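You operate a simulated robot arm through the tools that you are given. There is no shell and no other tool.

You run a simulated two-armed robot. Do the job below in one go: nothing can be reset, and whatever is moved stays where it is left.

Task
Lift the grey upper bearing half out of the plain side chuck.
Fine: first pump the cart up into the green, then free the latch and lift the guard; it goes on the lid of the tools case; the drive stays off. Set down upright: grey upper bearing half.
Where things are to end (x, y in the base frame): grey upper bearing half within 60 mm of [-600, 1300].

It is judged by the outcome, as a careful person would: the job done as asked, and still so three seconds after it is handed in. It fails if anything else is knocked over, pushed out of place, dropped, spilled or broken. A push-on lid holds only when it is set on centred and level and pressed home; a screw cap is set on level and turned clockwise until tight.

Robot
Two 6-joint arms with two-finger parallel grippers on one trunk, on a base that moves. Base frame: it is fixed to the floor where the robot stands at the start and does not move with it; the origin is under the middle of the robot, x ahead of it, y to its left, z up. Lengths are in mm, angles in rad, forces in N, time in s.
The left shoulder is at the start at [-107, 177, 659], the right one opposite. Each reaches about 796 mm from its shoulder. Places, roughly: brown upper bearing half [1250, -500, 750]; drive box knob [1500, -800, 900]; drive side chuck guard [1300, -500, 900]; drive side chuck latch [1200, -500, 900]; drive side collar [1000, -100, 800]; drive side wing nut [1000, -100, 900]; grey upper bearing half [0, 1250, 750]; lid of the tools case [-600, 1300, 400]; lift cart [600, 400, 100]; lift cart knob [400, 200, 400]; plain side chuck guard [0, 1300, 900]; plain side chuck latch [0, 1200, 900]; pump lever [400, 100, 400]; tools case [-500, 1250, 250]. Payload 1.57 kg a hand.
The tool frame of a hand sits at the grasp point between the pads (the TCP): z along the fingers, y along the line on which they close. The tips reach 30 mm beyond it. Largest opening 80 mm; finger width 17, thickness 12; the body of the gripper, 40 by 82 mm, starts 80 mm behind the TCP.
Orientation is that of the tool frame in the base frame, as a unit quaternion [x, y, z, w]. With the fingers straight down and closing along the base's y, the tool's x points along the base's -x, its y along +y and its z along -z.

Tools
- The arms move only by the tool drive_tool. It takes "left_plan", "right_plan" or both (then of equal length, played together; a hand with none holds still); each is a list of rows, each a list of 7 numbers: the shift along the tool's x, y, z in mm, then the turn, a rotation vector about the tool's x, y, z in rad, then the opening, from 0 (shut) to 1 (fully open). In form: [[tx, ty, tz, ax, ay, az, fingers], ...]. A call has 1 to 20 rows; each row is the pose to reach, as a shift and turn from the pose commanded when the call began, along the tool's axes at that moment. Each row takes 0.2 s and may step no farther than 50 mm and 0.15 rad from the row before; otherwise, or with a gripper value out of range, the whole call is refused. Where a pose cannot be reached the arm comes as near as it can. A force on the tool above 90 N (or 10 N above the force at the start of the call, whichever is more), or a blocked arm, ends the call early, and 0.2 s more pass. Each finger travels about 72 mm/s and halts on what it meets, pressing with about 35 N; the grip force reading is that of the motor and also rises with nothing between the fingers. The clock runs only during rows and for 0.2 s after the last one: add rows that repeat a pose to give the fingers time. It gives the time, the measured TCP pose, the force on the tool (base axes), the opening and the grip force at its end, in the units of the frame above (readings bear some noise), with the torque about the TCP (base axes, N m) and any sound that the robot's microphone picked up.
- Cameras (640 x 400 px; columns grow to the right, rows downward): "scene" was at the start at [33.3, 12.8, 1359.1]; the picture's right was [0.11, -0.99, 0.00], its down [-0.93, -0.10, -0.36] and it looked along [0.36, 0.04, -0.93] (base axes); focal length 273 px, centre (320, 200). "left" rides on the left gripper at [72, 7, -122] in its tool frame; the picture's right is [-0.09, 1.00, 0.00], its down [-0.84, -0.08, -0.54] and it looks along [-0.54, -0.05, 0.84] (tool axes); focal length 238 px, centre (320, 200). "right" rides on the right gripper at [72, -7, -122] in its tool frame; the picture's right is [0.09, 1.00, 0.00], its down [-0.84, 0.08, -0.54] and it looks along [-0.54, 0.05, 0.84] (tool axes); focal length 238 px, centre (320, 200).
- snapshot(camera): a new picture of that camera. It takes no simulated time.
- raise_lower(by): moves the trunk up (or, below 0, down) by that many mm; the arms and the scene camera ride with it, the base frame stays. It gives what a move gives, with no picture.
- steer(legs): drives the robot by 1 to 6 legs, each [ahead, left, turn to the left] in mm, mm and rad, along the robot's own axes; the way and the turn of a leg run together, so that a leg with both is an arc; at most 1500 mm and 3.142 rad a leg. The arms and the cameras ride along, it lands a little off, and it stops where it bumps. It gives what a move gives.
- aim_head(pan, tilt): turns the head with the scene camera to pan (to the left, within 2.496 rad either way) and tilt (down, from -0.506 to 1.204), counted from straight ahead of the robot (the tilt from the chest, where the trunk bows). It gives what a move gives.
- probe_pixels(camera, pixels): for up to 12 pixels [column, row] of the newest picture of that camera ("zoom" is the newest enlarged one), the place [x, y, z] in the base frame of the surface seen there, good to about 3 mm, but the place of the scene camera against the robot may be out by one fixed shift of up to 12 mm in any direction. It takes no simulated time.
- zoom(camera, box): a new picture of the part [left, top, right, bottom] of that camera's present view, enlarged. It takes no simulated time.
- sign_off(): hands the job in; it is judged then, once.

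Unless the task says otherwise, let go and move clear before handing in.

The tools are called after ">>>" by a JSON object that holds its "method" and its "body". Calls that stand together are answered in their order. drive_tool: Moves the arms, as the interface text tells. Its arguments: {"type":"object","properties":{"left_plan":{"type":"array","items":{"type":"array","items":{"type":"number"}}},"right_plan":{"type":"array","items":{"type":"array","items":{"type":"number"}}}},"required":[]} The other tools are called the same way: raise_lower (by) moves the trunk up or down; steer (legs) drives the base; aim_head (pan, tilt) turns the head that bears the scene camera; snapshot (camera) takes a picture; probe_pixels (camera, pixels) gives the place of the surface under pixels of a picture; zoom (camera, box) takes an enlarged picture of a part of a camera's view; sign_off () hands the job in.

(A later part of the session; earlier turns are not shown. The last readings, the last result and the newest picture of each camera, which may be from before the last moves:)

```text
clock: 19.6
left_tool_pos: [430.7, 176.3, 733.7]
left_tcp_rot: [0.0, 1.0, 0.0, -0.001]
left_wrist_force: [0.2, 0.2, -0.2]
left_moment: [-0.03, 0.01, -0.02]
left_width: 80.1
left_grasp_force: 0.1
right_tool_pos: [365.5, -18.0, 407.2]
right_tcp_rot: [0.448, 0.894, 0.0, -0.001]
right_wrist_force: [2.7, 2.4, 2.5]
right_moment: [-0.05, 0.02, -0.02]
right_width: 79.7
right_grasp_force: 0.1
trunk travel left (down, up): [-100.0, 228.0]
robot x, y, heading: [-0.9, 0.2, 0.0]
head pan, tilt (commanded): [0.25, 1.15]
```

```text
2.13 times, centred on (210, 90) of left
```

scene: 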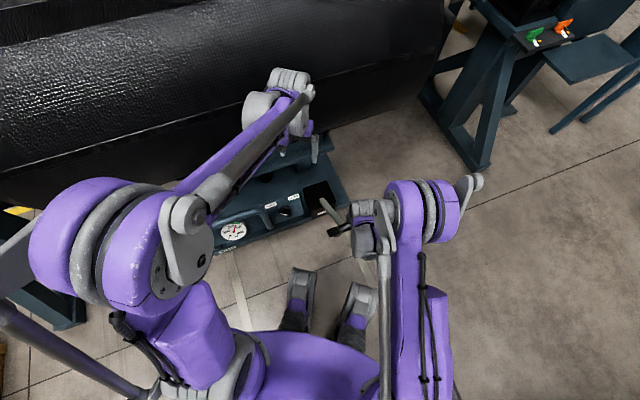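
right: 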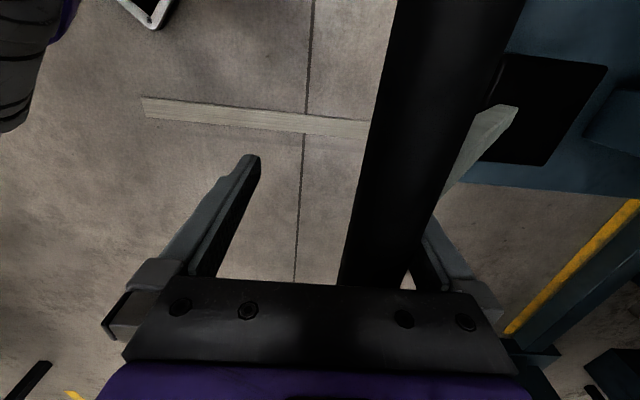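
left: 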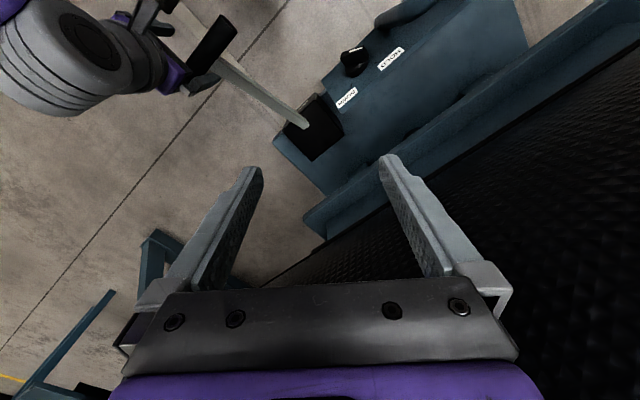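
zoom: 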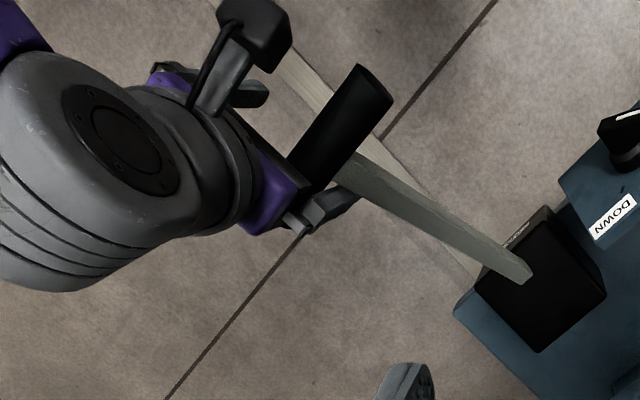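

The lever is spring-returning to its rest height (bar top 466 now, 477 at rest) and the gauge holds 250. I'll go back to the original centred spot over the rest position, following the bar, and then rise.

>>> {"method": "drive_tool", "body": {"right_plan": [[1, 10, -2, 0, 0, 0, 1], [2, 20, -6, 0, 0, 0, 1], [3, 30, -12, 0, 0, 0, 1], [4, 39, -18, 0, 0, 0, 1], [4, 39, -18, 0, 0, 0, 1], [4, 39, -18, 0, 0, 0, 1]]}}

>>> {"method": "snapshot", "body": {"camera": "right"}}

```text
clock: 21.0
left_tool_pos: [430.0, 177.0, 734.9]
left_tcp_rot: [-0.001, 1.0, 0.0, 0.0]
left_wrist_force: [0.7, -0.6, 0.3]
left_moment: [0.0, 0.0, -0.03]
left_width: 80.0
left_grasp_force: 0.0
right_tool_pos: [394.0, 8.4, 426.7]
right_tcp_rot: [0.447, 0.894, 0.001, -0.001]
right_wrist_force: [-0.6, 0.6, 0.4]
right_moment: [0.02, 0.01, -0.01]
right_width: 79.8
right_grasp_force: 0.1
trunk travel left (down, up): [-100.0, 228.0]
robot x, y, heading: [-2.3, 0.8, -0.001]
head pan, tilt (commanded): [0.25, 1.15]
```

```text
taken
```

right: 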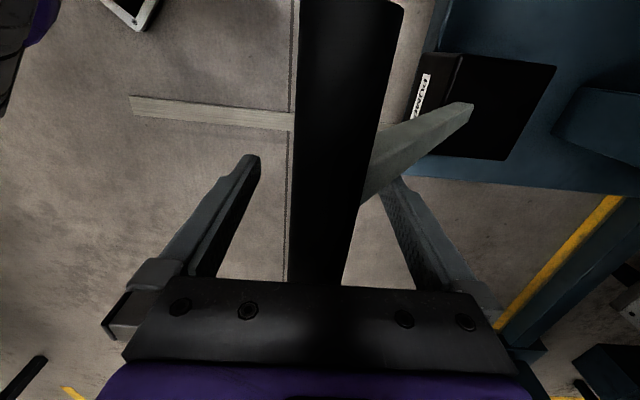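

The bar is back at rest, centred between the open fingers with no force. I'll raise the right hand straight up and clear of the lever.

>>> {"method": "drive_tool", "body": {"right_plan": [[0, 0, -30, 0, 0, 0, 1], [0, 0, -65, 0, 0, 0, 1], [0, 0, -100, 0, 0, 0, 1], [0, 0, -140, 0, 0, 0, 1], [0, -10, -180, 0, 0, -0.13, 1], [3, -30, -210, 0, 0, -0.26, 1], [10, -60, -235, 0, 0, -0.4, 1], [30, -90, -260, 0, 0, -0.53, 1], [55, -110, -275, 0, 0, -0.66, 1], [85, -125, -285, 0, 0, -0.8, 1], [115, -135, -288, 0, 0, -0.927, 1], [115, -135, -288, 0, 0, -0.927, 1]]}}

>>> {"method": "snapshot", "body": {"camera": "scene"}}

>>> {"method": "zoom", "body": {"camera": "scene", "box": [205, 215, 260, 250]}}

>>> {"method": "snapshot", "body": {"camera": "right"}}

```text
clock: 23.6
left_tool_pos: [431.1, 176.6, 735.0]
left_tcp_rot: [0.0, 1.0, 0.0, 0.0]
left_wrist_force: [-0.6, 0.3, -0.7]
left_moment: [-0.02, 0.0, 0.0]
left_width: 80.0
left_grasp_force: 0.0
right_tool_pos: [216.4, 18.5, 712.8]
right_tcp_rot: [0.001, 1.0, 0.0, -0.001]
right_wrist_force: [0.5, -0.5, -0.2]
right_moment: [0.0, 0.0, 0.0]
right_width: 79.9
right_grasp_force: 0.0
trunk travel left (down, up): [-100.0, 228.0]
robot x, y, heading: [0.2, 2.7, -0.001]
head pan, tilt (commanded): [0.25, 1.15]
```

```text
taken
```

scene: 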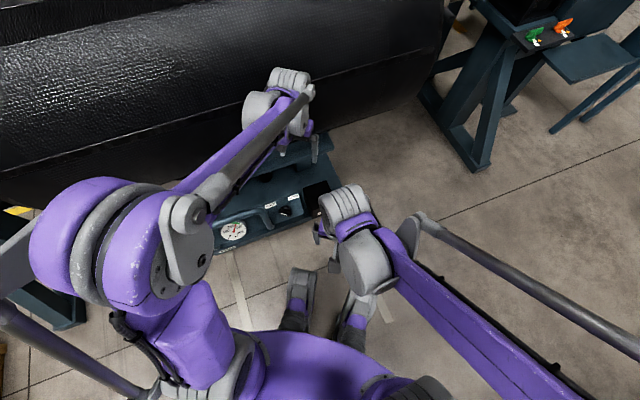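

```text
11.43 times, centred on (232, 232) of scene
```

zoom: 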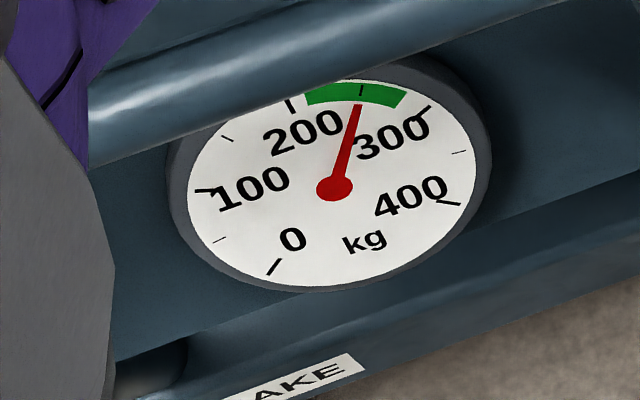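

```text
taken
```

right: 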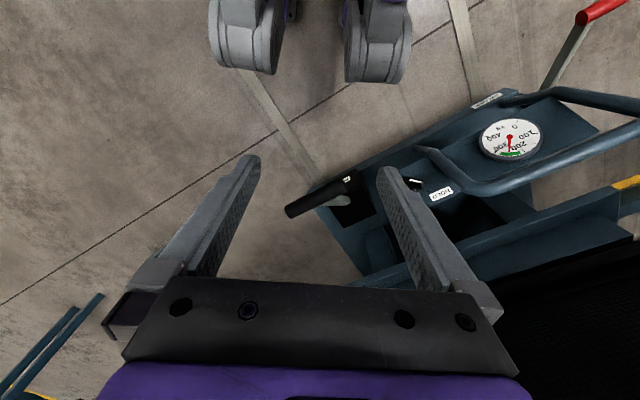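

The pump is done: needle steady at ~250 kg in the green, lever back at rest. Next I'll study the plain chuck: look left with the head and zoom in on it.

>>> {"method": "zoom", "body": {"camera": "right", "box": [400, 0, 640, 200]}}

>>> {"method": "aim_head", "body": {"pan": 1.5, "tilt": 0.45}}

>>> {"method": "snapshot", "body": {"camera": "scene"}}

>>> {"method": "zoom", "body": {"camera": "scene", "box": [250, 130, 400, 250]}}

>>> {"method": "zoom", "body": {"camera": "scene", "box": [280, 130, 350, 200]}}

```text
2.00 times, centred on (520, 100) of right
```

zoom: 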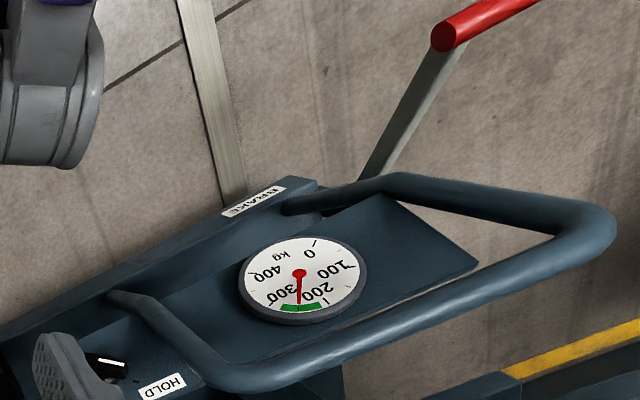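

```text
clock: 25.0
left_tool_pos: [430.2, 175.8, 733.9]
left_tcp_rot: [0.001, 1.0, 0.0, 0.0]
left_wrist_force: [0.2, 0.8, -0.1]
left_moment: [-0.01, 0.0, 0.02]
left_width: 80.0
left_grasp_force: 0.1
right_tool_pos: [216.8, 19.3, 712.0]
right_tcp_rot: [0.001, 1.0, 0.0, -0.002]
right_wrist_force: [-0.5, 0.3, -0.9]
right_moment: [-0.01, -0.01, 0.0]
right_width: 80.1
right_grasp_force: 0.2
trunk travel left (down, up): [-100.0, 228.0]
robot x, y, heading: [-3.2, -0.4, -0.004]
head pan, tilt (commanded): [1.499, 0.45]
```

```text
taken
```

scene: 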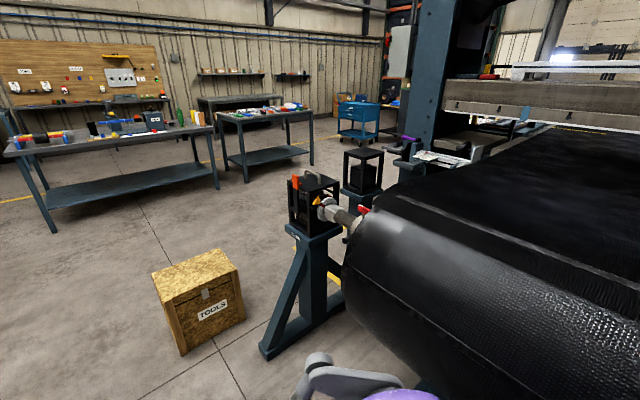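

```text
3.33 times, centred on (325, 190) of scene
```

zoom: 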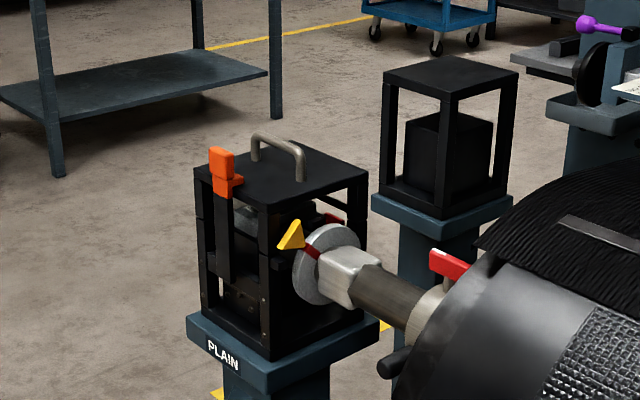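

```text
5.71 times, centred on (315, 165) of scene
```

zoom: 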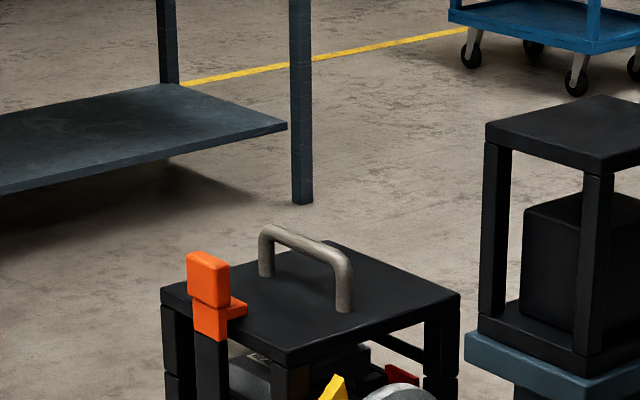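

The chuck shows an orange latch on the near edge of a black guard with a grey handle on top. I'll probe its geometry and the tools case.

>>> {"method": "probe_pixels", "body": {"camera": "scene", "pixels": [[296, 178], [293, 183], [303, 177], [314, 182], [309, 177], [290, 187], [310, 194], [336, 183], [317, 172], [317, 199], [327, 204], [335, 206]]}}

>>> {"method": "probe_pixels", "body": {"camera": "scene", "pixels": [[153, 275], [174, 294], [237, 268], [218, 249], [195, 272], [183, 354], [245, 318], [207, 293], [161, 320], [264, 355], [345, 310], [300, 240]]}}

>>> {"method": "zoom", "body": {"camera": "scene", "box": [140, 230, 270, 360]}}

```text
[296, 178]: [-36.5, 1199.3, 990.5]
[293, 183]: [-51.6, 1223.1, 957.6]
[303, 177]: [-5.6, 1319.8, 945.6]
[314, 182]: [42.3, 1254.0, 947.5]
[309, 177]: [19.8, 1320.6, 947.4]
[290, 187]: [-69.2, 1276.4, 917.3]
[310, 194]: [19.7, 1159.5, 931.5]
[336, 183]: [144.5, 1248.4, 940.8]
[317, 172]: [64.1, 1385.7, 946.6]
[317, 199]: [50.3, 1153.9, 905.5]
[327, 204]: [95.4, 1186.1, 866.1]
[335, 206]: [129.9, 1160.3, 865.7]
```

```text
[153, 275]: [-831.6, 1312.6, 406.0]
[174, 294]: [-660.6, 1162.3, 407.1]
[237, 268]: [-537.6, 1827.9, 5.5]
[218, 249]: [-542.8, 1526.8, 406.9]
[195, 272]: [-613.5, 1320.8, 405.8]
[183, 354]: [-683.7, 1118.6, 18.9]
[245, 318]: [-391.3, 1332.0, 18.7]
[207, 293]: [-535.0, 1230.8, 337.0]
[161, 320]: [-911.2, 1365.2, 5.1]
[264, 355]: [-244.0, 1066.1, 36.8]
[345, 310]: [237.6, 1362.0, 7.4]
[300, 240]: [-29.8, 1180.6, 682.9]
```

```text
3.08 times, centred on (205, 295) of scene
```

zoom: 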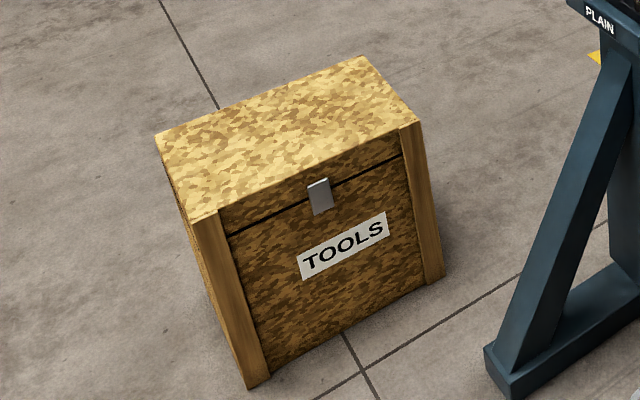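

I now have the layout: the guard is a ~160 mm square box with corners near (20,1158), (150,1255), (64,1390), (−75,1285) at z≈946, with the latch mid near edge; the case lid is around (−605,1319,406). Before driving, I'll tuck both hands back from the roll.

>>> {"method": "drive_tool", "body": {"left_plan": [[30, 0, -5, 0, 0, 0, 1], [60, 3, -10, 0, 0, 0, 1], [90, 6, -15, 0, 0, 0, 1], [115, 10, -20, 0, 0, 0, 1], [135, 15, -20, 0, 0, 0, 1], [135, 15, -20, 0, 0, 0, 1]], "right_plan": [[-10, -42, 0, 0, 0, 0, 1], [-20, -84, 0, 0, 0, 0, 1], [-40, -126, 0, 0, 0, 0, 1], [-60, -168, 0, 0, 0, 0, 1], [-84, -209, 0, 0, 0, 0, 1], [-84, -209, 0, 0, 0, 0, 1]]}}

>>> {"method": "aim_head", "body": {"pan": 0.0, "tilt": 1.2}}

>>> {"method": "snapshot", "body": {"camera": "scene"}}

>>> {"method": "aim_head", "body": {"pan": 1.0, "tilt": 0.9}}

>>> {"method": "snapshot", "body": {"camera": "scene"}}

```text
clock: 26.4
left_tool_pos: [292.7, 193.9, 754.0]
left_tcp_rot: [0.0, 1.0, 0.001, 0.0]
left_wrist_force: [-0.5, 0.7, 1.0]
left_moment: [-0.04, -0.03, 0.01]
left_width: 79.8
left_grasp_force: 0.0
right_tool_pos: [302.6, -189.7, 719.2]
right_tcp_rot: [0.001, 1.0, 0.001, -0.001]
right_wrist_force: [0.5, -0.5, 0.3]
right_moment: [0.01, -0.02, 0.03]
right_width: 79.9
right_grasp_force: 0.0
trunk travel left (down, up): [-100.0, 228.0]
robot x, y, heading: [1.8, -2.2, -0.006]
head pan, tilt (commanded): [1.499, 0.45]
```

```text
clock: 28.0
left_tool_pos: [293.2, 193.5, 755.3]
left_tcp_rot: [-0.001, 1.0, 0.0, 0.0]
left_wrist_force: [0.4, -0.6, -0.1]
left_moment: [0.01, -0.01, -0.04]
left_width: 80.1
left_grasp_force: 0.1
right_tool_pos: [303.8, -189.1, 719.6]
right_tcp_rot: [0.0, 1.0, 0.0, -0.001]
right_wrist_force: [0.5, -0.6, 0.4]
right_moment: [0.0, 0.02, -0.03]
right_width: 79.9
right_grasp_force: 0.1
trunk travel left (down, up): [-100.0, 228.0]
robot x, y, heading: [1.4, 0.4, 0.002]
head pan, tilt (commanded): [0.0, 1.201]
```

```text
taken
```

scene: 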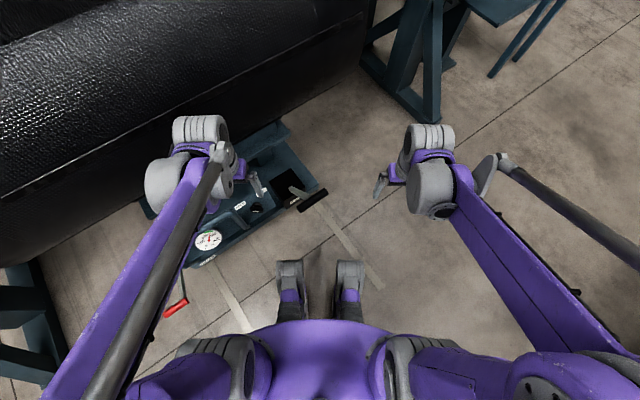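

```text
clock: 29.3
left_tool_pos: [293.5, 193.1, 754.8]
left_tcp_rot: [0.0, 1.0, 0.0, 0.0]
left_wrist_force: [-0.1, -0.3, -0.6]
left_moment: [-0.01, 0.01, 0.0]
left_width: 80.0
left_grasp_force: 0.0
right_tool_pos: [301.9, -188.0, 718.6]
right_tcp_rot: [0.0, 1.0, 0.001, -0.001]
right_wrist_force: [0.5, 0.2, 0.2]
right_moment: [0.01, 0.03, 0.02]
right_width: 80.1
right_grasp_force: 0.1
trunk travel left (down, up): [-100.0, 228.0]
robot x, y, heading: [-0.2, 0.0, -0.0]
head pan, tilt (commanded): [1.0, 0.901]
```

```text
taken
```

scene: 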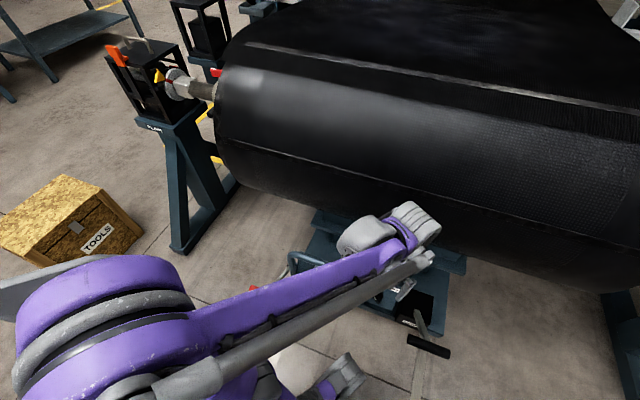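

Nothing obstructs the floor behind me. I'll back off 200 mm, turn to face square to the shaft line (0.62 rad) and strafe left 700 mm toward the plain chuck, then look again.

>>> {"method": "steer", "body": {"legs": [[-200, 0, 0], [0, 0, 0.62], [0, 700, 0]]}}

>>> {"method": "aim_head", "body": {"pan": 0.3, "tilt": 0.6}}

>>> {"method": "snapshot", "body": {"camera": "scene"}}

>>> {"method": "aim_head", "body": {"pan": 0.5, "tilt": 1.1}}

>>> {"method": "snapshot", "body": {"camera": "scene"}}

```text
clock: 38.8
left_tool_pos: [-501.4, 891.1, 754.5]
left_tcp_rot: [-0.315, 0.949, 0.0, 0.0]
left_wrist_force: [-0.1, 0.4, 0.9]
left_moment: [-0.02, 0.04, -0.03]
left_width: 79.8
left_grasp_force: 0.0
right_tool_pos: [-265.8, 592.1, 718.1]
right_tcp_rot: [-0.314, 0.949, 0.001, -0.001]
right_wrist_force: [0.1, -0.2, 0.5]
right_moment: [-0.01, 0.01, -0.02]
right_width: 80.1
right_grasp_force: 0.1
trunk travel left (down, up): [-100.0, 228.0]
robot x, y, heading: [-622.2, 560.9, 0.644]
head pan, tilt (commanded): [1.0, 0.901]
```

```text
clock: 39.9
left_tool_pos: [-503.0, 890.7, 754.2]
left_tcp_rot: [-0.315, 0.949, 0.0, 0.0]
left_wrist_force: [-0.7, -0.4, -0.2]
left_moment: [-0.02, 0.01, 0.0]
left_width: 79.9
left_grasp_force: 0.1
right_tool_pos: [-265.5, 592.3, 719.5]
right_tcp_rot: [-0.314, 0.949, 0.001, -0.001]
right_wrist_force: [-0.7, -0.4, -0.4]
right_moment: [0.02, 0.01, 0.02]
right_width: 80.1
right_grasp_force: 0.0
trunk travel left (down, up): [-100.0, 228.0]
robot x, y, heading: [-623.2, 561.7, 0.648]
head pan, tilt (commanded): [0.3, 0.6]
```

```text
taken
```

scene: 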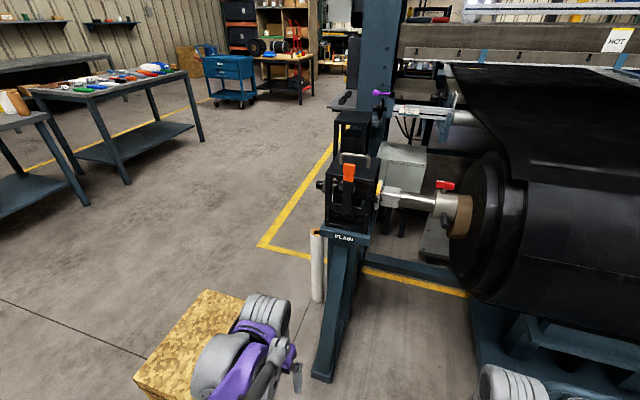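

```text
clock: 40.8
left_tool_pos: [-502.3, 890.9, 753.8]
left_tcp_rot: [-0.316, 0.949, 0.0, 0.0]
left_wrist_force: [-0.3, -1.0, -0.2]
left_moment: [-0.03, -0.02, -0.01]
left_width: 79.8
left_grasp_force: 0.1
right_tool_pos: [-266.2, 592.0, 719.5]
right_tcp_rot: [-0.315, 0.949, 0.001, -0.001]
right_wrist_force: [0.2, 0.3, 0.4]
right_moment: [0.02, 0.0, 0.0]
right_width: 79.9
right_grasp_force: 0.0
trunk travel left (down, up): [-100.0, 228.0]
robot x, y, heading: [-626.4, 560.7, 0.642]
head pan, tilt (commanded): [0.499, 1.1]
```

```text
taken
```

scene: 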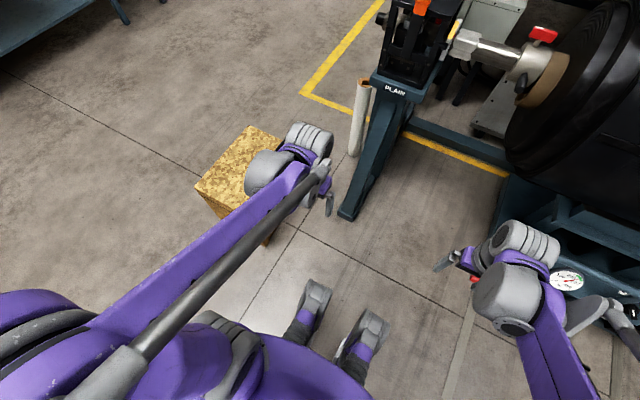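

I'm at (−624,561) facing the chuck. There's a slim white tube standing on the floor beside the pedestal (scene ~360,115) that I must not knock; I'll probe it, the pedestal foot and the case.

>>> {"method": "probe_pixels", "body": {"camera": "scene", "pixels": [[364, 82], [354, 152], [345, 215], [358, 212], [392, 75], [430, 100], [248, 128], [198, 190], [312, 290], [372, 318], [475, 280], [515, 230]]}}

>>> {"method": "zoom", "body": {"camera": "scene", "box": [320, 0, 480, 230]}}

```text
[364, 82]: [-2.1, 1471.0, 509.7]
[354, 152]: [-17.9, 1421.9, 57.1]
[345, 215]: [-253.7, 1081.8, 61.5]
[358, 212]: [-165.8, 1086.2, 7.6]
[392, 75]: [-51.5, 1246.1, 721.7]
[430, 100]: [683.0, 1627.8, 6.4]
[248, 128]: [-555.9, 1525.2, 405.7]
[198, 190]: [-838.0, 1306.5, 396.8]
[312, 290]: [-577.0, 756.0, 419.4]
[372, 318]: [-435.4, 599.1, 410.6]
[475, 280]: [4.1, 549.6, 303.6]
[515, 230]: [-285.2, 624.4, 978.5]
```

```text
1.74 times, centred on (400, 115) of scene
```

zoom: 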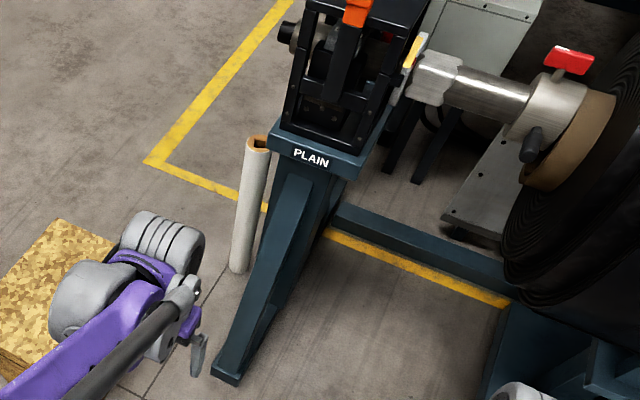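

The tube stands at about (−10,1445), top z≈510, clear of my working height. I'll probe the floor closest to my own body to learn how large my base is before closing in.

>>> {"method": "probe_pixels", "body": {"camera": "scene", "pixels": [[250, 325], [275, 330], [320, 330], [335, 345], [400, 390], [420, 340], [300, 320], [345, 310], [240, 310], [290, 335], [330, 350], [380, 370]]}}

>>> {"method": "aim_head", "body": {"pan": 1.4, "tilt": 1.2}}

>>> {"method": "snapshot", "body": {"camera": "scene"}}

>>> {"method": "aim_head", "body": {"pan": -0.6, "tilt": 1.2}}

>>> {"method": "snapshot", "body": {"camera": "scene"}}

```text
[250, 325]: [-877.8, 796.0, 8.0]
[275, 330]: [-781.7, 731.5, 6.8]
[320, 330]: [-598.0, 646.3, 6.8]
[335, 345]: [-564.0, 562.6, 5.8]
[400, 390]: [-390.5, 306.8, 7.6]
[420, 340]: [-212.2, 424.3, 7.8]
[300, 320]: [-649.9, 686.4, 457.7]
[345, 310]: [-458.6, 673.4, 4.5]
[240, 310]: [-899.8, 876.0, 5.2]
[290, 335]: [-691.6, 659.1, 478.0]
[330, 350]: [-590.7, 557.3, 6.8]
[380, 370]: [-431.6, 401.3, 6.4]
```

```text
clock: 42.0
left_tool_pos: [-503.5, 890.7, 754.4]
left_tcp_rot: [-0.315, 0.949, -0.001, -0.001]
left_wrist_force: [0.0, 0.0, -0.2]
left_moment: [-0.02, -0.01, 0.0]
left_width: 80.0
left_grasp_force: 0.1
right_tool_pos: [-266.2, 591.4, 718.7]
right_tcp_rot: [-0.314, 0.949, 0.001, -0.002]
right_wrist_force: [-0.5, -0.1, 0.7]
right_moment: [0.01, -0.01, 0.01]
right_width: 79.9
right_grasp_force: 0.1
trunk travel left (down, up): [-100.0, 228.0]
robot x, y, heading: [-618.3, 561.4, 0.641]
head pan, tilt (commanded): [1.4, 1.201]
```

```text
taken
```

scene: 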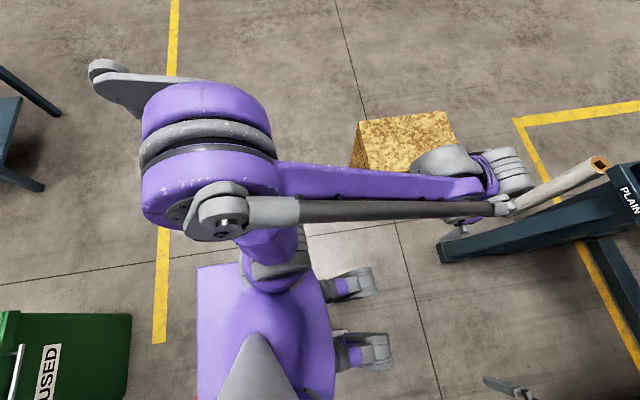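

```text
clock: 44.0
left_tool_pos: [-502.0, 892.1, 753.0]
left_tcp_rot: [-0.316, 0.949, 0.0, 0.001]
left_wrist_force: [0.1, -0.1, 0.4]
left_moment: [0.02, -0.01, -0.01]
left_width: 79.9
left_grasp_force: 0.0
right_tool_pos: [-266.2, 591.9, 717.9]
right_tcp_rot: [-0.314, 0.949, 0.0, -0.001]
right_wrist_force: [0.6, 0.3, 0.0]
right_moment: [0.03, -0.01, 0.02]
right_width: 80.0
right_grasp_force: 0.1
trunk travel left (down, up): [-100.0, 228.0]
robot x, y, heading: [-621.1, 564.6, 0.644]
head pan, tilt (commanded): [-0.6, 1.201]
```

```text
taken
```

scene: 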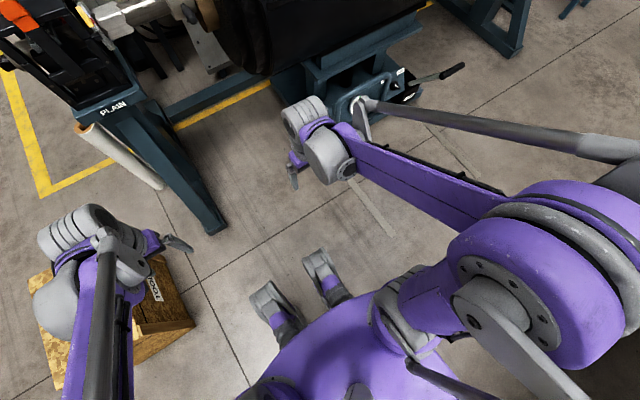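

My footprint is small (floor visible ~70 mm ahead of my centre, knees reach ~175 mm). The path forward is clear, so I'll go 300 ahead and 70 left and look at the chuck up close.

>>> {"method": "steer", "body": {"legs": [[300, 70, -0.02]]}}

>>> {"method": "aim_head", "body": {"pan": 0.2, "tilt": 0.75}}

>>> {"method": "snapshot", "body": {"camera": "scene"}}

>>> {"method": "zoom", "body": {"camera": "scene", "box": [220, 60, 420, 240]}}

```text
clock: 46.1
left_tool_pos: [-290.1, 1124.1, 753.8]
left_tcp_rot: [-0.305, 0.952, -0.001, 0.0]
left_wrist_force: [-0.1, 0.5, -0.1]
left_moment: [0.0, 0.02, 0.0]
left_width: 79.8
left_grasp_force: 0.0
right_tool_pos: [-60.2, 820.5, 717.8]
right_tcp_rot: [-0.305, 0.952, 0.001, -0.002]
right_wrist_force: [0.0, -0.1, 0.0]
right_moment: [-0.03, 0.03, -0.02]
right_width: 80.0
right_grasp_force: 0.1
trunk travel left (down, up): [-100.0, 228.0]
robot x, y, heading: [-413.3, 796.5, 0.621]
head pan, tilt (commanded): [-0.6, 1.201]
```

```text
clock: 47.2
left_tool_pos: [-291.5, 1123.1, 753.4]
left_tcp_rot: [-0.306, 0.952, 0.0, 0.0]
left_wrist_force: [-0.2, 0.3, 0.4]
left_moment: [0.0, -0.02, -0.01]
left_width: 80.0
left_grasp_force: 0.1
right_tool_pos: [-60.5, 820.4, 717.6]
right_tcp_rot: [-0.304, 0.953, 0.001, -0.001]
right_wrist_force: [0.8, -1.5, 0.5]
right_moment: [-0.01, 0.0, 0.03]
right_width: 79.7
right_grasp_force: 0.1
trunk travel left (down, up): [-100.0, 228.0]
robot x, y, heading: [-415.3, 793.5, 0.615]
head pan, tilt (commanded): [0.201, 0.75]
```

```text
taken
```

scene: 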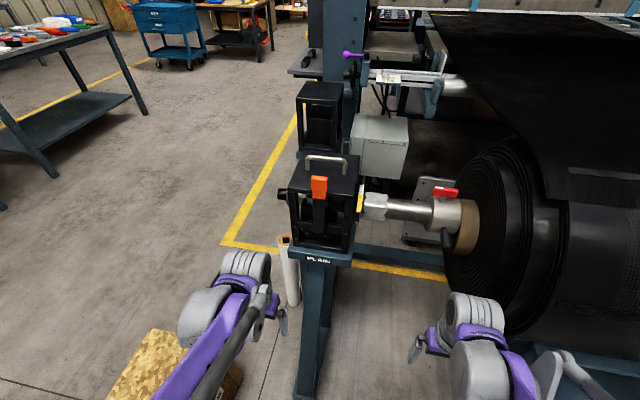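

```text
2.22 times, centred on (320, 150) of scene
```

zoom: 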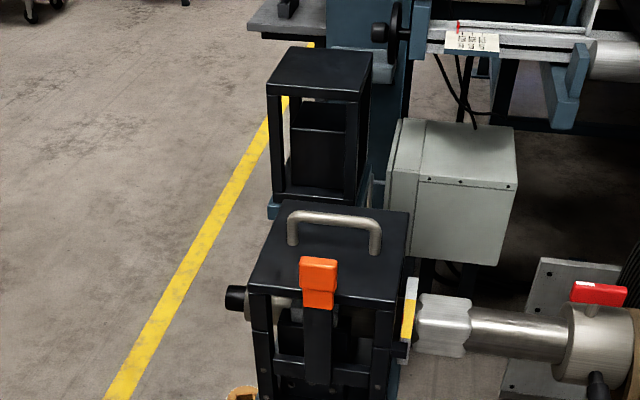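

I'm in position at (−414,795). I'll zoom in on the latch, handle and what's inside the chuck.

>>> {"method": "zoom", "body": {"camera": "scene", "box": [280, 140, 370, 260]}}

>>> {"method": "zoom", "body": {"camera": "scene", "box": [285, 145, 365, 195]}}

>>> {"method": "zoom", "body": {"camera": "scene", "box": [285, 185, 365, 255]}}

```text
3.33 times, centred on (325, 200) of scene
```

zoom: 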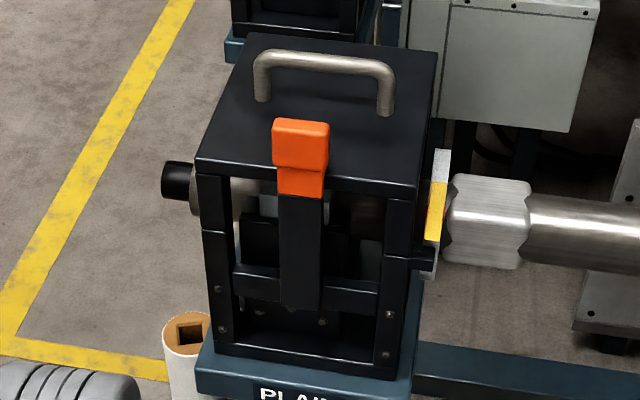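

```text
8.00 times, centred on (325, 170) of scene
```

zoom: 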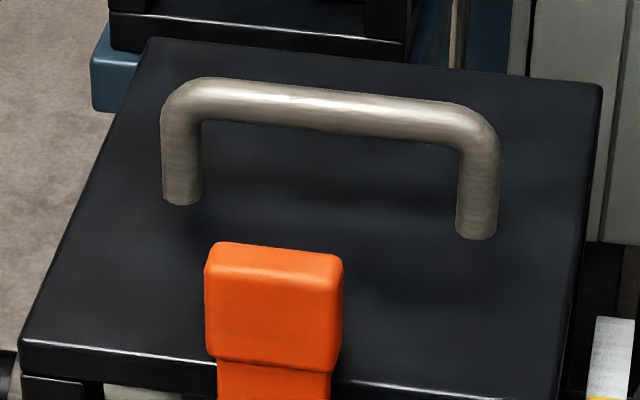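

```text
5.71 times, centred on (325, 220) of scene
```

zoom: 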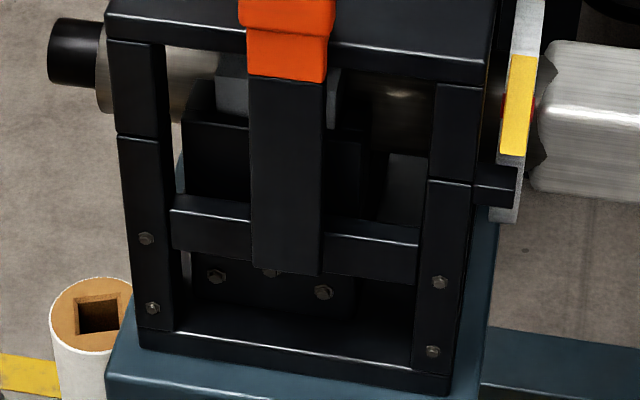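

The latch is a black bar with an orange tab whose lip hooks over the guard's near edge, pivoting low on the crossbar; the guard handle is a grey loop across the top. I'll probe those on the enlarged view.

>>> {"method": "zoom", "body": {"camera": "scene", "box": [285, 145, 365, 195]}}

>>> {"method": "probe_pixels", "body": {"camera": "zoom", "pixels": [[200, 95], [330, 108], [460, 128], [182, 190], [477, 225], [240, 252], [310, 258], [270, 310], [270, 350], [275, 385], [100, 350], [450, 390]]}}

>>> {"method": "probe_pixels", "body": {"camera": "zoom", "pixels": [[155, 50], [590, 100], [40, 335], [545, 385], [330, 40], [215, 300], [335, 300], [215, 345], [335, 355], [270, 268], [270, 380], [330, 200]]}}

>>> {"method": "zoom", "body": {"camera": "scene", "box": [285, 185, 365, 255]}}

>>> {"method": "probe_pixels", "body": {"camera": "zoom", "pixels": [[285, 60], [285, 100], [285, 180], [285, 260], [210, 225], [370, 255], [140, 80], [455, 120], [140, 160], [455, 220], [215, 150], [385, 100]]}}

```text
8.00 times, centred on (325, 170) of scene
```

zoom: 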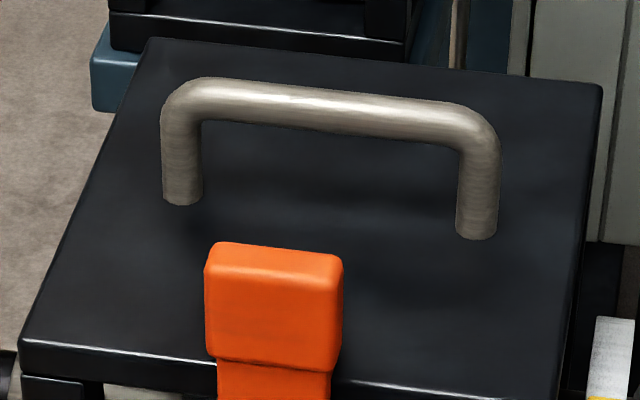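

```text
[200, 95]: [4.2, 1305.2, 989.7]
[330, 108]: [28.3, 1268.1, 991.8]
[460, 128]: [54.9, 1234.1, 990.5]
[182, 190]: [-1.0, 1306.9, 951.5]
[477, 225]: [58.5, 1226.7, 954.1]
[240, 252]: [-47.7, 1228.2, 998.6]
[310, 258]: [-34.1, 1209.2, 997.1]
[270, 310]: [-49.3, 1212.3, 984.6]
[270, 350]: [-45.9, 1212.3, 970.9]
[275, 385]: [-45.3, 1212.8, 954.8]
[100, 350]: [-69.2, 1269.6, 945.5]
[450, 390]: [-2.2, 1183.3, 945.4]
```

```text
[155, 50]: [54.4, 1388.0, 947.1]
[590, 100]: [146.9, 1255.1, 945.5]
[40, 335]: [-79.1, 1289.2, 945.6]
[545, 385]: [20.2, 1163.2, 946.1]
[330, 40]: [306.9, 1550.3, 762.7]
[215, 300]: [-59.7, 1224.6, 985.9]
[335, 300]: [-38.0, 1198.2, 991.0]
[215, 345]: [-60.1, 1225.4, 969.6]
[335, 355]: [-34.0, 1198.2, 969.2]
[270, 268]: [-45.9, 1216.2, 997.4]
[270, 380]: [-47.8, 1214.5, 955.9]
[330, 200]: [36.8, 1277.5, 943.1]
```

```text
5.71 times, centred on (325, 220) of scene
```

zoom: 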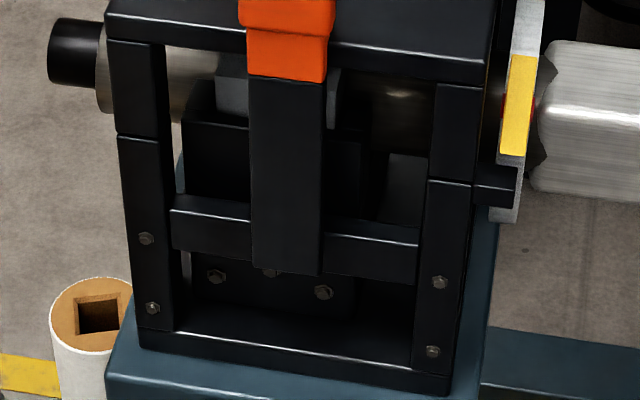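

```text
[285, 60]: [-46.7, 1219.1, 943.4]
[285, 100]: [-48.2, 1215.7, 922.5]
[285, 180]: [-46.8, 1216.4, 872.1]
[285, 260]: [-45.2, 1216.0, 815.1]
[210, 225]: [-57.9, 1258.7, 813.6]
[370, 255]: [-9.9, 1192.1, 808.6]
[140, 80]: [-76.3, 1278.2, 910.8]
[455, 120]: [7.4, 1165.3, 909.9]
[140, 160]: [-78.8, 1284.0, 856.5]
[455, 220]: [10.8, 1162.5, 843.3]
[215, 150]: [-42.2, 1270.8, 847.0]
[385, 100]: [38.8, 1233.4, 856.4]
```

Guard top: near edge at about (−79,1289)…(20,1163), far edge (54,1388)…(147,1255), z≈946; handle bar ~ (4,1305)…(55,1234) at z≈990; latch tab centre ~(−46,1213), z 955–998. Let me probe the roll and red clamp to keep my right arm clear, then raise the trunk.

>>> {"method": "probe_pixels", "body": {"camera": "scene", "pixels": [[450, 255], [480, 300], [470, 190], [520, 140], [445, 190], [445, 238], [375, 205], [410, 212], [560, 250], [360, 200], [283, 195], [455, 270]]}}

>>> {"method": "raise_lower", "body": {"by": 200}}

>>> {"method": "snapshot", "body": {"camera": "scene"}}

>>> {"method": "snapshot", "body": {"camera": "left"}}

>>> {"method": "snapshot", "body": {"camera": "right"}}

```text
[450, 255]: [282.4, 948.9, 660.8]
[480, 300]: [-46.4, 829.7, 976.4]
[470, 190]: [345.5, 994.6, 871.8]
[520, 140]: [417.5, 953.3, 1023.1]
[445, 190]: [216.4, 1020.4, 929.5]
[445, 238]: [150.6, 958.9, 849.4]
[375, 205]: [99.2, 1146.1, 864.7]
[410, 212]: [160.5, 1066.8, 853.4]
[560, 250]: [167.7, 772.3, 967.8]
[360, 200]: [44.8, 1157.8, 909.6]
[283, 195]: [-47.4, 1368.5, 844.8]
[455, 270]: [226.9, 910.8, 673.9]
```

```text
clock: 49.4
left_tool_pos: [-291.8, 1124.0, 955.2]
left_tcp_rot: [-0.306, 0.952, 0.0, 0.001]
left_wrist_force: [0.6, 0.1, -1.2]
left_moment: [0.04, -0.01, -0.01]
left_width: 80.1
left_grasp_force: 0.0
right_tool_pos: [-61.5, 818.7, 917.8]
right_tcp_rot: [-0.305, 0.952, 0.001, -0.001]
right_wrist_force: [-0.1, 0.5, 0.4]
right_moment: [0.03, 0.01, 0.01]
right_width: 80.2
right_grasp_force: 0.1
trunk travel left (down, up): [-300.0, 28.0]
robot x, y, heading: [-423.7, 797.3, 0.62]
head pan, tilt (commanded): [0.201, 0.75]
```

```text
taken
```

scene: 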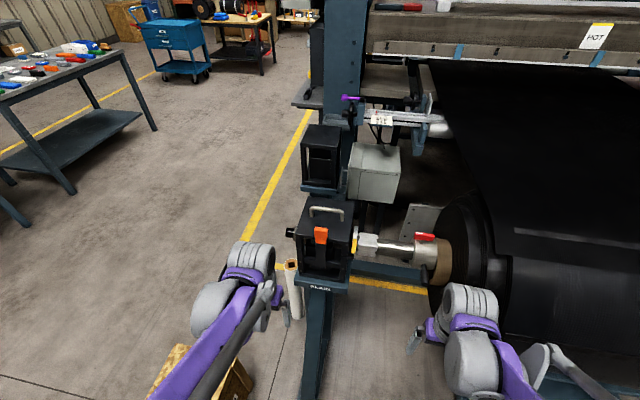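

```text
taken
```

left: 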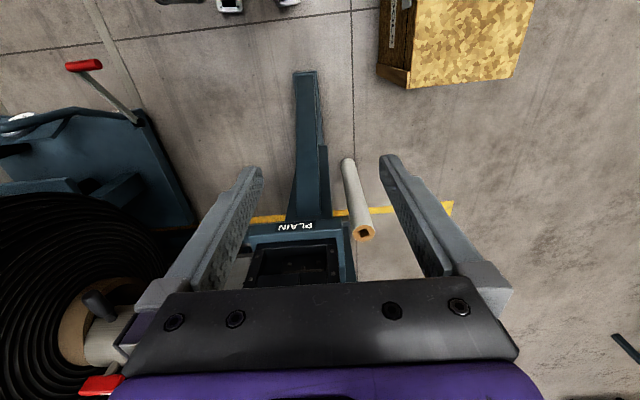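

```text
taken
```

right: 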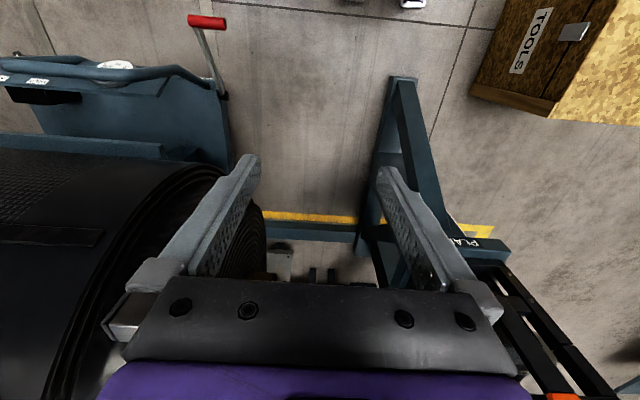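

The right hand stays left of the roll's end, so there's room. I'll move ahead 70 mm and re-measure.

>>> {"method": "steer", "body": {"legs": [[75, 0, 0]]}}

>>> {"method": "aim_head", "body": {"pan": 0.2, "tilt": 0.95}}

>>> {"method": "snapshot", "body": {"camera": "scene"}}

>>> {"method": "zoom", "body": {"camera": "scene", "box": [270, 120, 400, 240]}}

```text
clock: 50.4
left_tool_pos: [-192.2, 1116.6, 951.9]
left_tcp_rot: [-0.304, 0.953, -0.004, 0.001]
left_wrist_force: [1.6, -1.2, -2.8]
left_moment: [0.07, 0.13, -0.02]
left_width: 79.9
left_grasp_force: 0.0
right_tool_pos: [36.8, 811.7, 919.1]
right_tcp_rot: [-0.304, 0.953, -0.003, 0.0]
right_wrist_force: [-0.7, -2.2, -0.5]
right_moment: [0.19, -0.03, -0.04]
right_width: 79.9
right_grasp_force: 0.0
trunk travel left (down, up): [-300.0, 28.0]
robot x, y, heading: [-314.6, 787.9, 0.619]
head pan, tilt (commanded): [0.201, 0.75]
```

```text
clock: 51.1
left_tool_pos: [-188.6, 1112.1, 954.3]
left_tcp_rot: [-0.306, 0.952, 0.0, 0.0]
left_wrist_force: [0.5, -0.3, -0.1]
left_moment: [-0.01, 0.0, -0.02]
left_width: 80.0
left_grasp_force: 0.0
right_tool_pos: [42.1, 805.1, 918.9]
right_tcp_rot: [-0.304, 0.953, 0.001, -0.001]
right_wrist_force: [0.4, -0.6, -0.1]
right_moment: [0.02, -0.03, 0.0]
right_width: 80.1
right_grasp_force: 0.1
trunk travel left (down, up): [-300.0, 28.0]
robot x, y, heading: [-317.4, 785.4, 0.619]
head pan, tilt (commanded): [0.201, 0.949]
```

```text
taken
```

scene: 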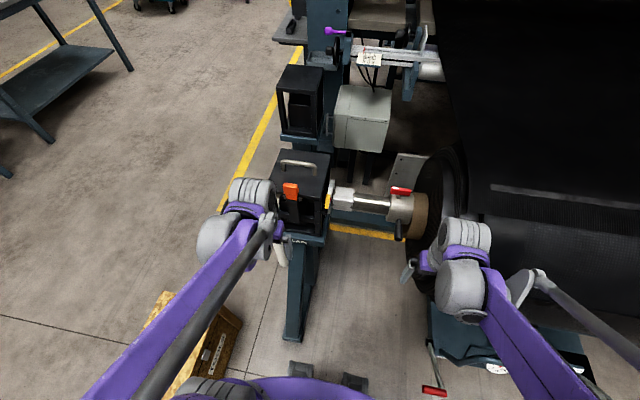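

```text
3.33 times, centred on (335, 180) of scene
```

zoom: 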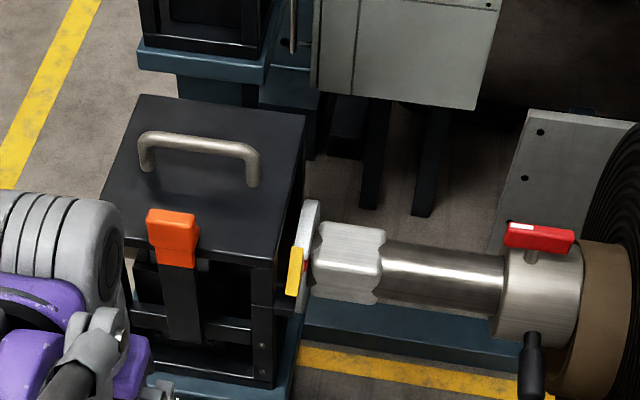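

I landed about 70 mm further right than intended, near (−317,785). I'll check the right-hand view and probe the chuck to make sure nothing was touched.

>>> {"method": "snapshot", "body": {"camera": "right"}}

>>> {"method": "snapshot", "body": {"camera": "left"}}

>>> {"method": "probe_pixels", "body": {"camera": "zoom", "pixels": [[140, 100], [300, 118], [270, 262], [170, 215], [200, 140], [250, 155], [150, 150], [255, 180], [175, 240], [180, 300]]}}

>>> {"method": "probe_pixels", "body": {"camera": "scene", "pixels": [[283, 340], [304, 338], [433, 345], [433, 390], [160, 292], [240, 322], [300, 370], [355, 380]]}}

```text
taken
```

right: 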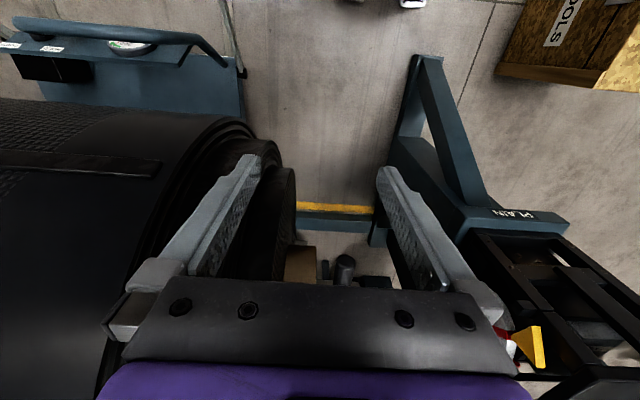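

```text
taken
```

left: 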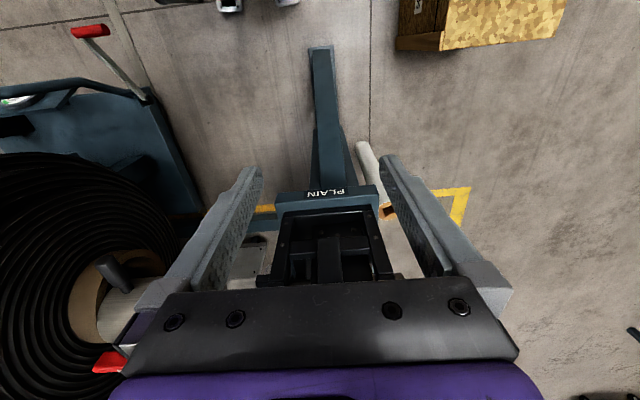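

```text
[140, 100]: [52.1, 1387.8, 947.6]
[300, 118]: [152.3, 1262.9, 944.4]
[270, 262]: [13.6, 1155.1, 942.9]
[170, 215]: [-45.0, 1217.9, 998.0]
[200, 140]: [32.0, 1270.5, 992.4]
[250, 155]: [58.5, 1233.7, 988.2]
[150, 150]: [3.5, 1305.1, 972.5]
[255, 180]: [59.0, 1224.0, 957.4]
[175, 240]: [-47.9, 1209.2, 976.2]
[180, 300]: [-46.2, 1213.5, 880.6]
```

```text
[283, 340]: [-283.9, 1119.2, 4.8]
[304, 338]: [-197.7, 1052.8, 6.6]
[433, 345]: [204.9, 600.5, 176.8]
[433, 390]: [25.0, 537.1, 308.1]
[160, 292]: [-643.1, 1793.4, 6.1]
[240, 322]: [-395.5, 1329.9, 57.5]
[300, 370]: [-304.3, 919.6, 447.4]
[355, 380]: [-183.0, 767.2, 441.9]
```

The chuck itself is unmoved, but I'd like to know why I slid sideways; I'll look at the pedestal foot and my base near it.

>>> {"method": "aim_head", "body": {"pan": 0.35, "tilt": 1.2}}

>>> {"method": "snapshot", "body": {"camera": "scene"}}

>>> {"method": "zoom", "body": {"camera": "scene", "box": [200, 100, 440, 320]}}

```text
clock: 51.9
left_tool_pos: [-188.5, 1111.0, 953.8]
left_tcp_rot: [-0.304, 0.953, 0.0, 0.0]
left_wrist_force: [-0.6, 0.7, -0.2]
left_moment: [-0.04, 0.01, 0.03]
left_width: 80.3
left_grasp_force: 0.0
right_tool_pos: [41.2, 806.6, 918.7]
right_tcp_rot: [-0.302, 0.953, 0.001, -0.002]
right_wrist_force: [-0.2, 0.4, 0.0]
right_moment: [-0.01, 0.01, -0.02]
right_width: 80.2
right_grasp_force: 0.2
trunk travel left (down, up): [-300.0, 28.0]
robot x, y, heading: [-317.8, 783.9, 0.617]
head pan, tilt (commanded): [0.351, 1.201]
```

```text
taken
```

scene: 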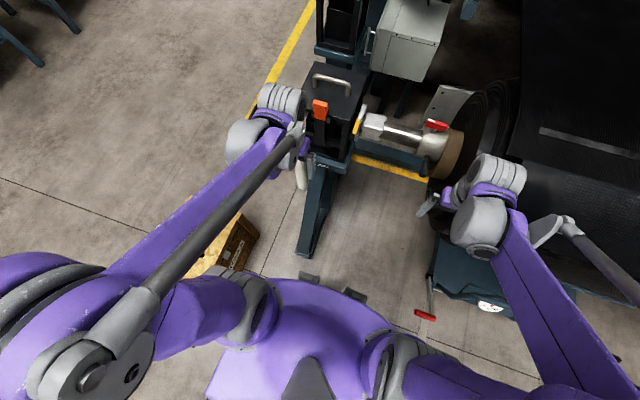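

```text
1.82 times, centred on (320, 210) of scene
```

zoom: 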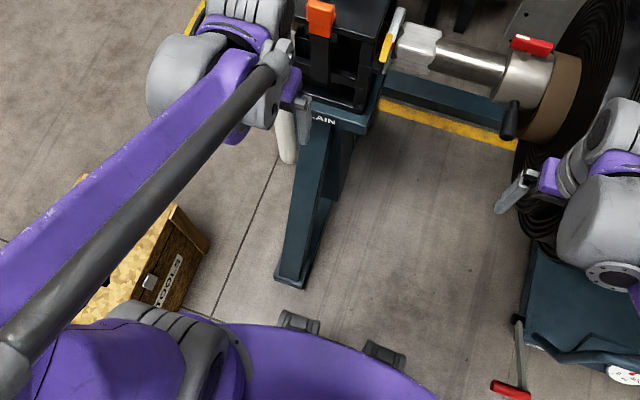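

>>> {"method": "probe_pixels", "body": {"camera": "zoom", "pixels": [[278, 270], [302, 276], [290, 285], [280, 312], [318, 325], [365, 348], [205, 245], [160, 300], [290, 150], [520, 385], [520, 320], [545, 250]]}}

```text
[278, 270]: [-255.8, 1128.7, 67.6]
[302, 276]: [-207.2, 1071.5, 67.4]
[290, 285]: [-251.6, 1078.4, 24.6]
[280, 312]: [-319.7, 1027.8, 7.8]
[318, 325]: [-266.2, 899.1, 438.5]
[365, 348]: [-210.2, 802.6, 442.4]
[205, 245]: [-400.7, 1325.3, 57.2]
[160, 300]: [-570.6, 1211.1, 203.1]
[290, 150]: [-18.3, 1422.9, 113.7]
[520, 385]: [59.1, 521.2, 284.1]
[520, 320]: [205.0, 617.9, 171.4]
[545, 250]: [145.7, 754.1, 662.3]
```

The pedestal foot is unmoved; from here the chuck is straight ahead of my left shoulder, which suits me. I'll pull the right hand back from the roll, and raise the left hand over the guard to look down at its hinge side.

>>> {"method": "drive_tool", "body": {"left_plan": [[0, 0, -44, 0, 0, 0, 1], [0, -3, -88, 0, 0, 0, 1], [0, -6, -132, 0, 0, 0, 1], [-20, -9, -176, 0, 0, 0, 1], [-60, -9, -190, 0, 0, 0, 1], [-100, -9, -200, 0, 0, 0, 1], [-140, -9, -200, 0, 0, 0, 1], [-180, -9, -200, 0, 0, 0, 1], [-215, -9, -200, 0, 0, 0, 1], [-250, -9, -200, 0, 0, 0, 1], [-250, -9, -200, 0, 0, 0, 1]], "right_plan": [[20, 10, 0, 0, 0, 0, 1], [40, 20, 0, 0, 0, 0, 1], [60, 30, 0, 0, 0, 0, 1], [80, 30, 0, 0, 0, 0, 1], [100, 30, 0, 0, 0, 0, 1], [120, 30, 0, 0, 0, 0, 1], [130, 30, 0, 0, 0, 0, 1], [130, 30, 0, 0, 0, 0, 1], [130, 30, 0, 0, 0, 0, 1], [130, 30, 0, 0, 0, 0, 1], [130, 30, 0, 0, 0, 0, 1]]}}

>>> {"method": "snapshot", "body": {"camera": "left"}}

>>> {"method": "snapshot", "body": {"camera": "scene"}}

```text
clock: 54.3
left_tool_pos: [18.3, 1246.4, 1155.9]
left_tcp_rot: [-0.304, 0.953, 0.0, 0.0]
left_wrist_force: [-0.1, 0.0, -0.7]
left_moment: [-0.01, 0.0, -0.01]
left_width: 80.3
left_grasp_force: 0.0
right_tool_pos: [-83.2, 754.7, 916.6]
right_tcp_rot: [-0.304, 0.953, 0.0, -0.001]
right_wrist_force: [-0.7, -0.7, 0.7]
right_moment: [0.0, 0.0, 0.02]
right_width: 80.1
right_grasp_force: 0.0
trunk travel left (down, up): [-300.0, 28.0]
robot x, y, heading: [-318.1, 784.1, 0.615]
head pan, tilt (commanded): [0.351, 1.201]
```

```text
taken
```

left: 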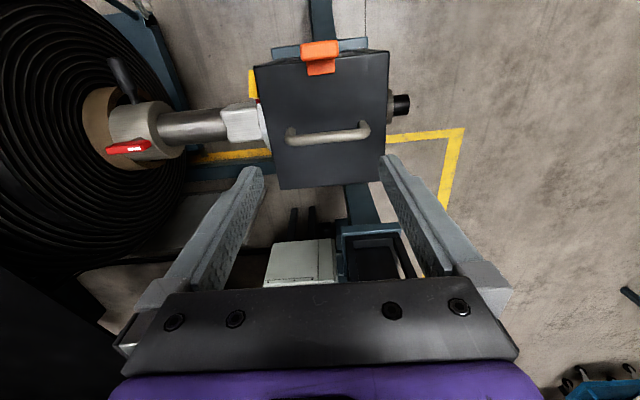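

```text
taken
```

scene: 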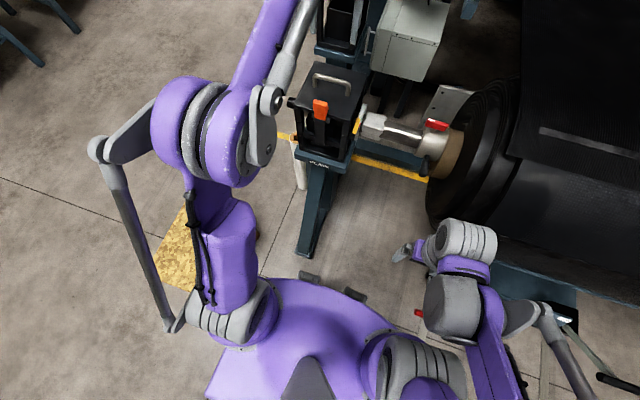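

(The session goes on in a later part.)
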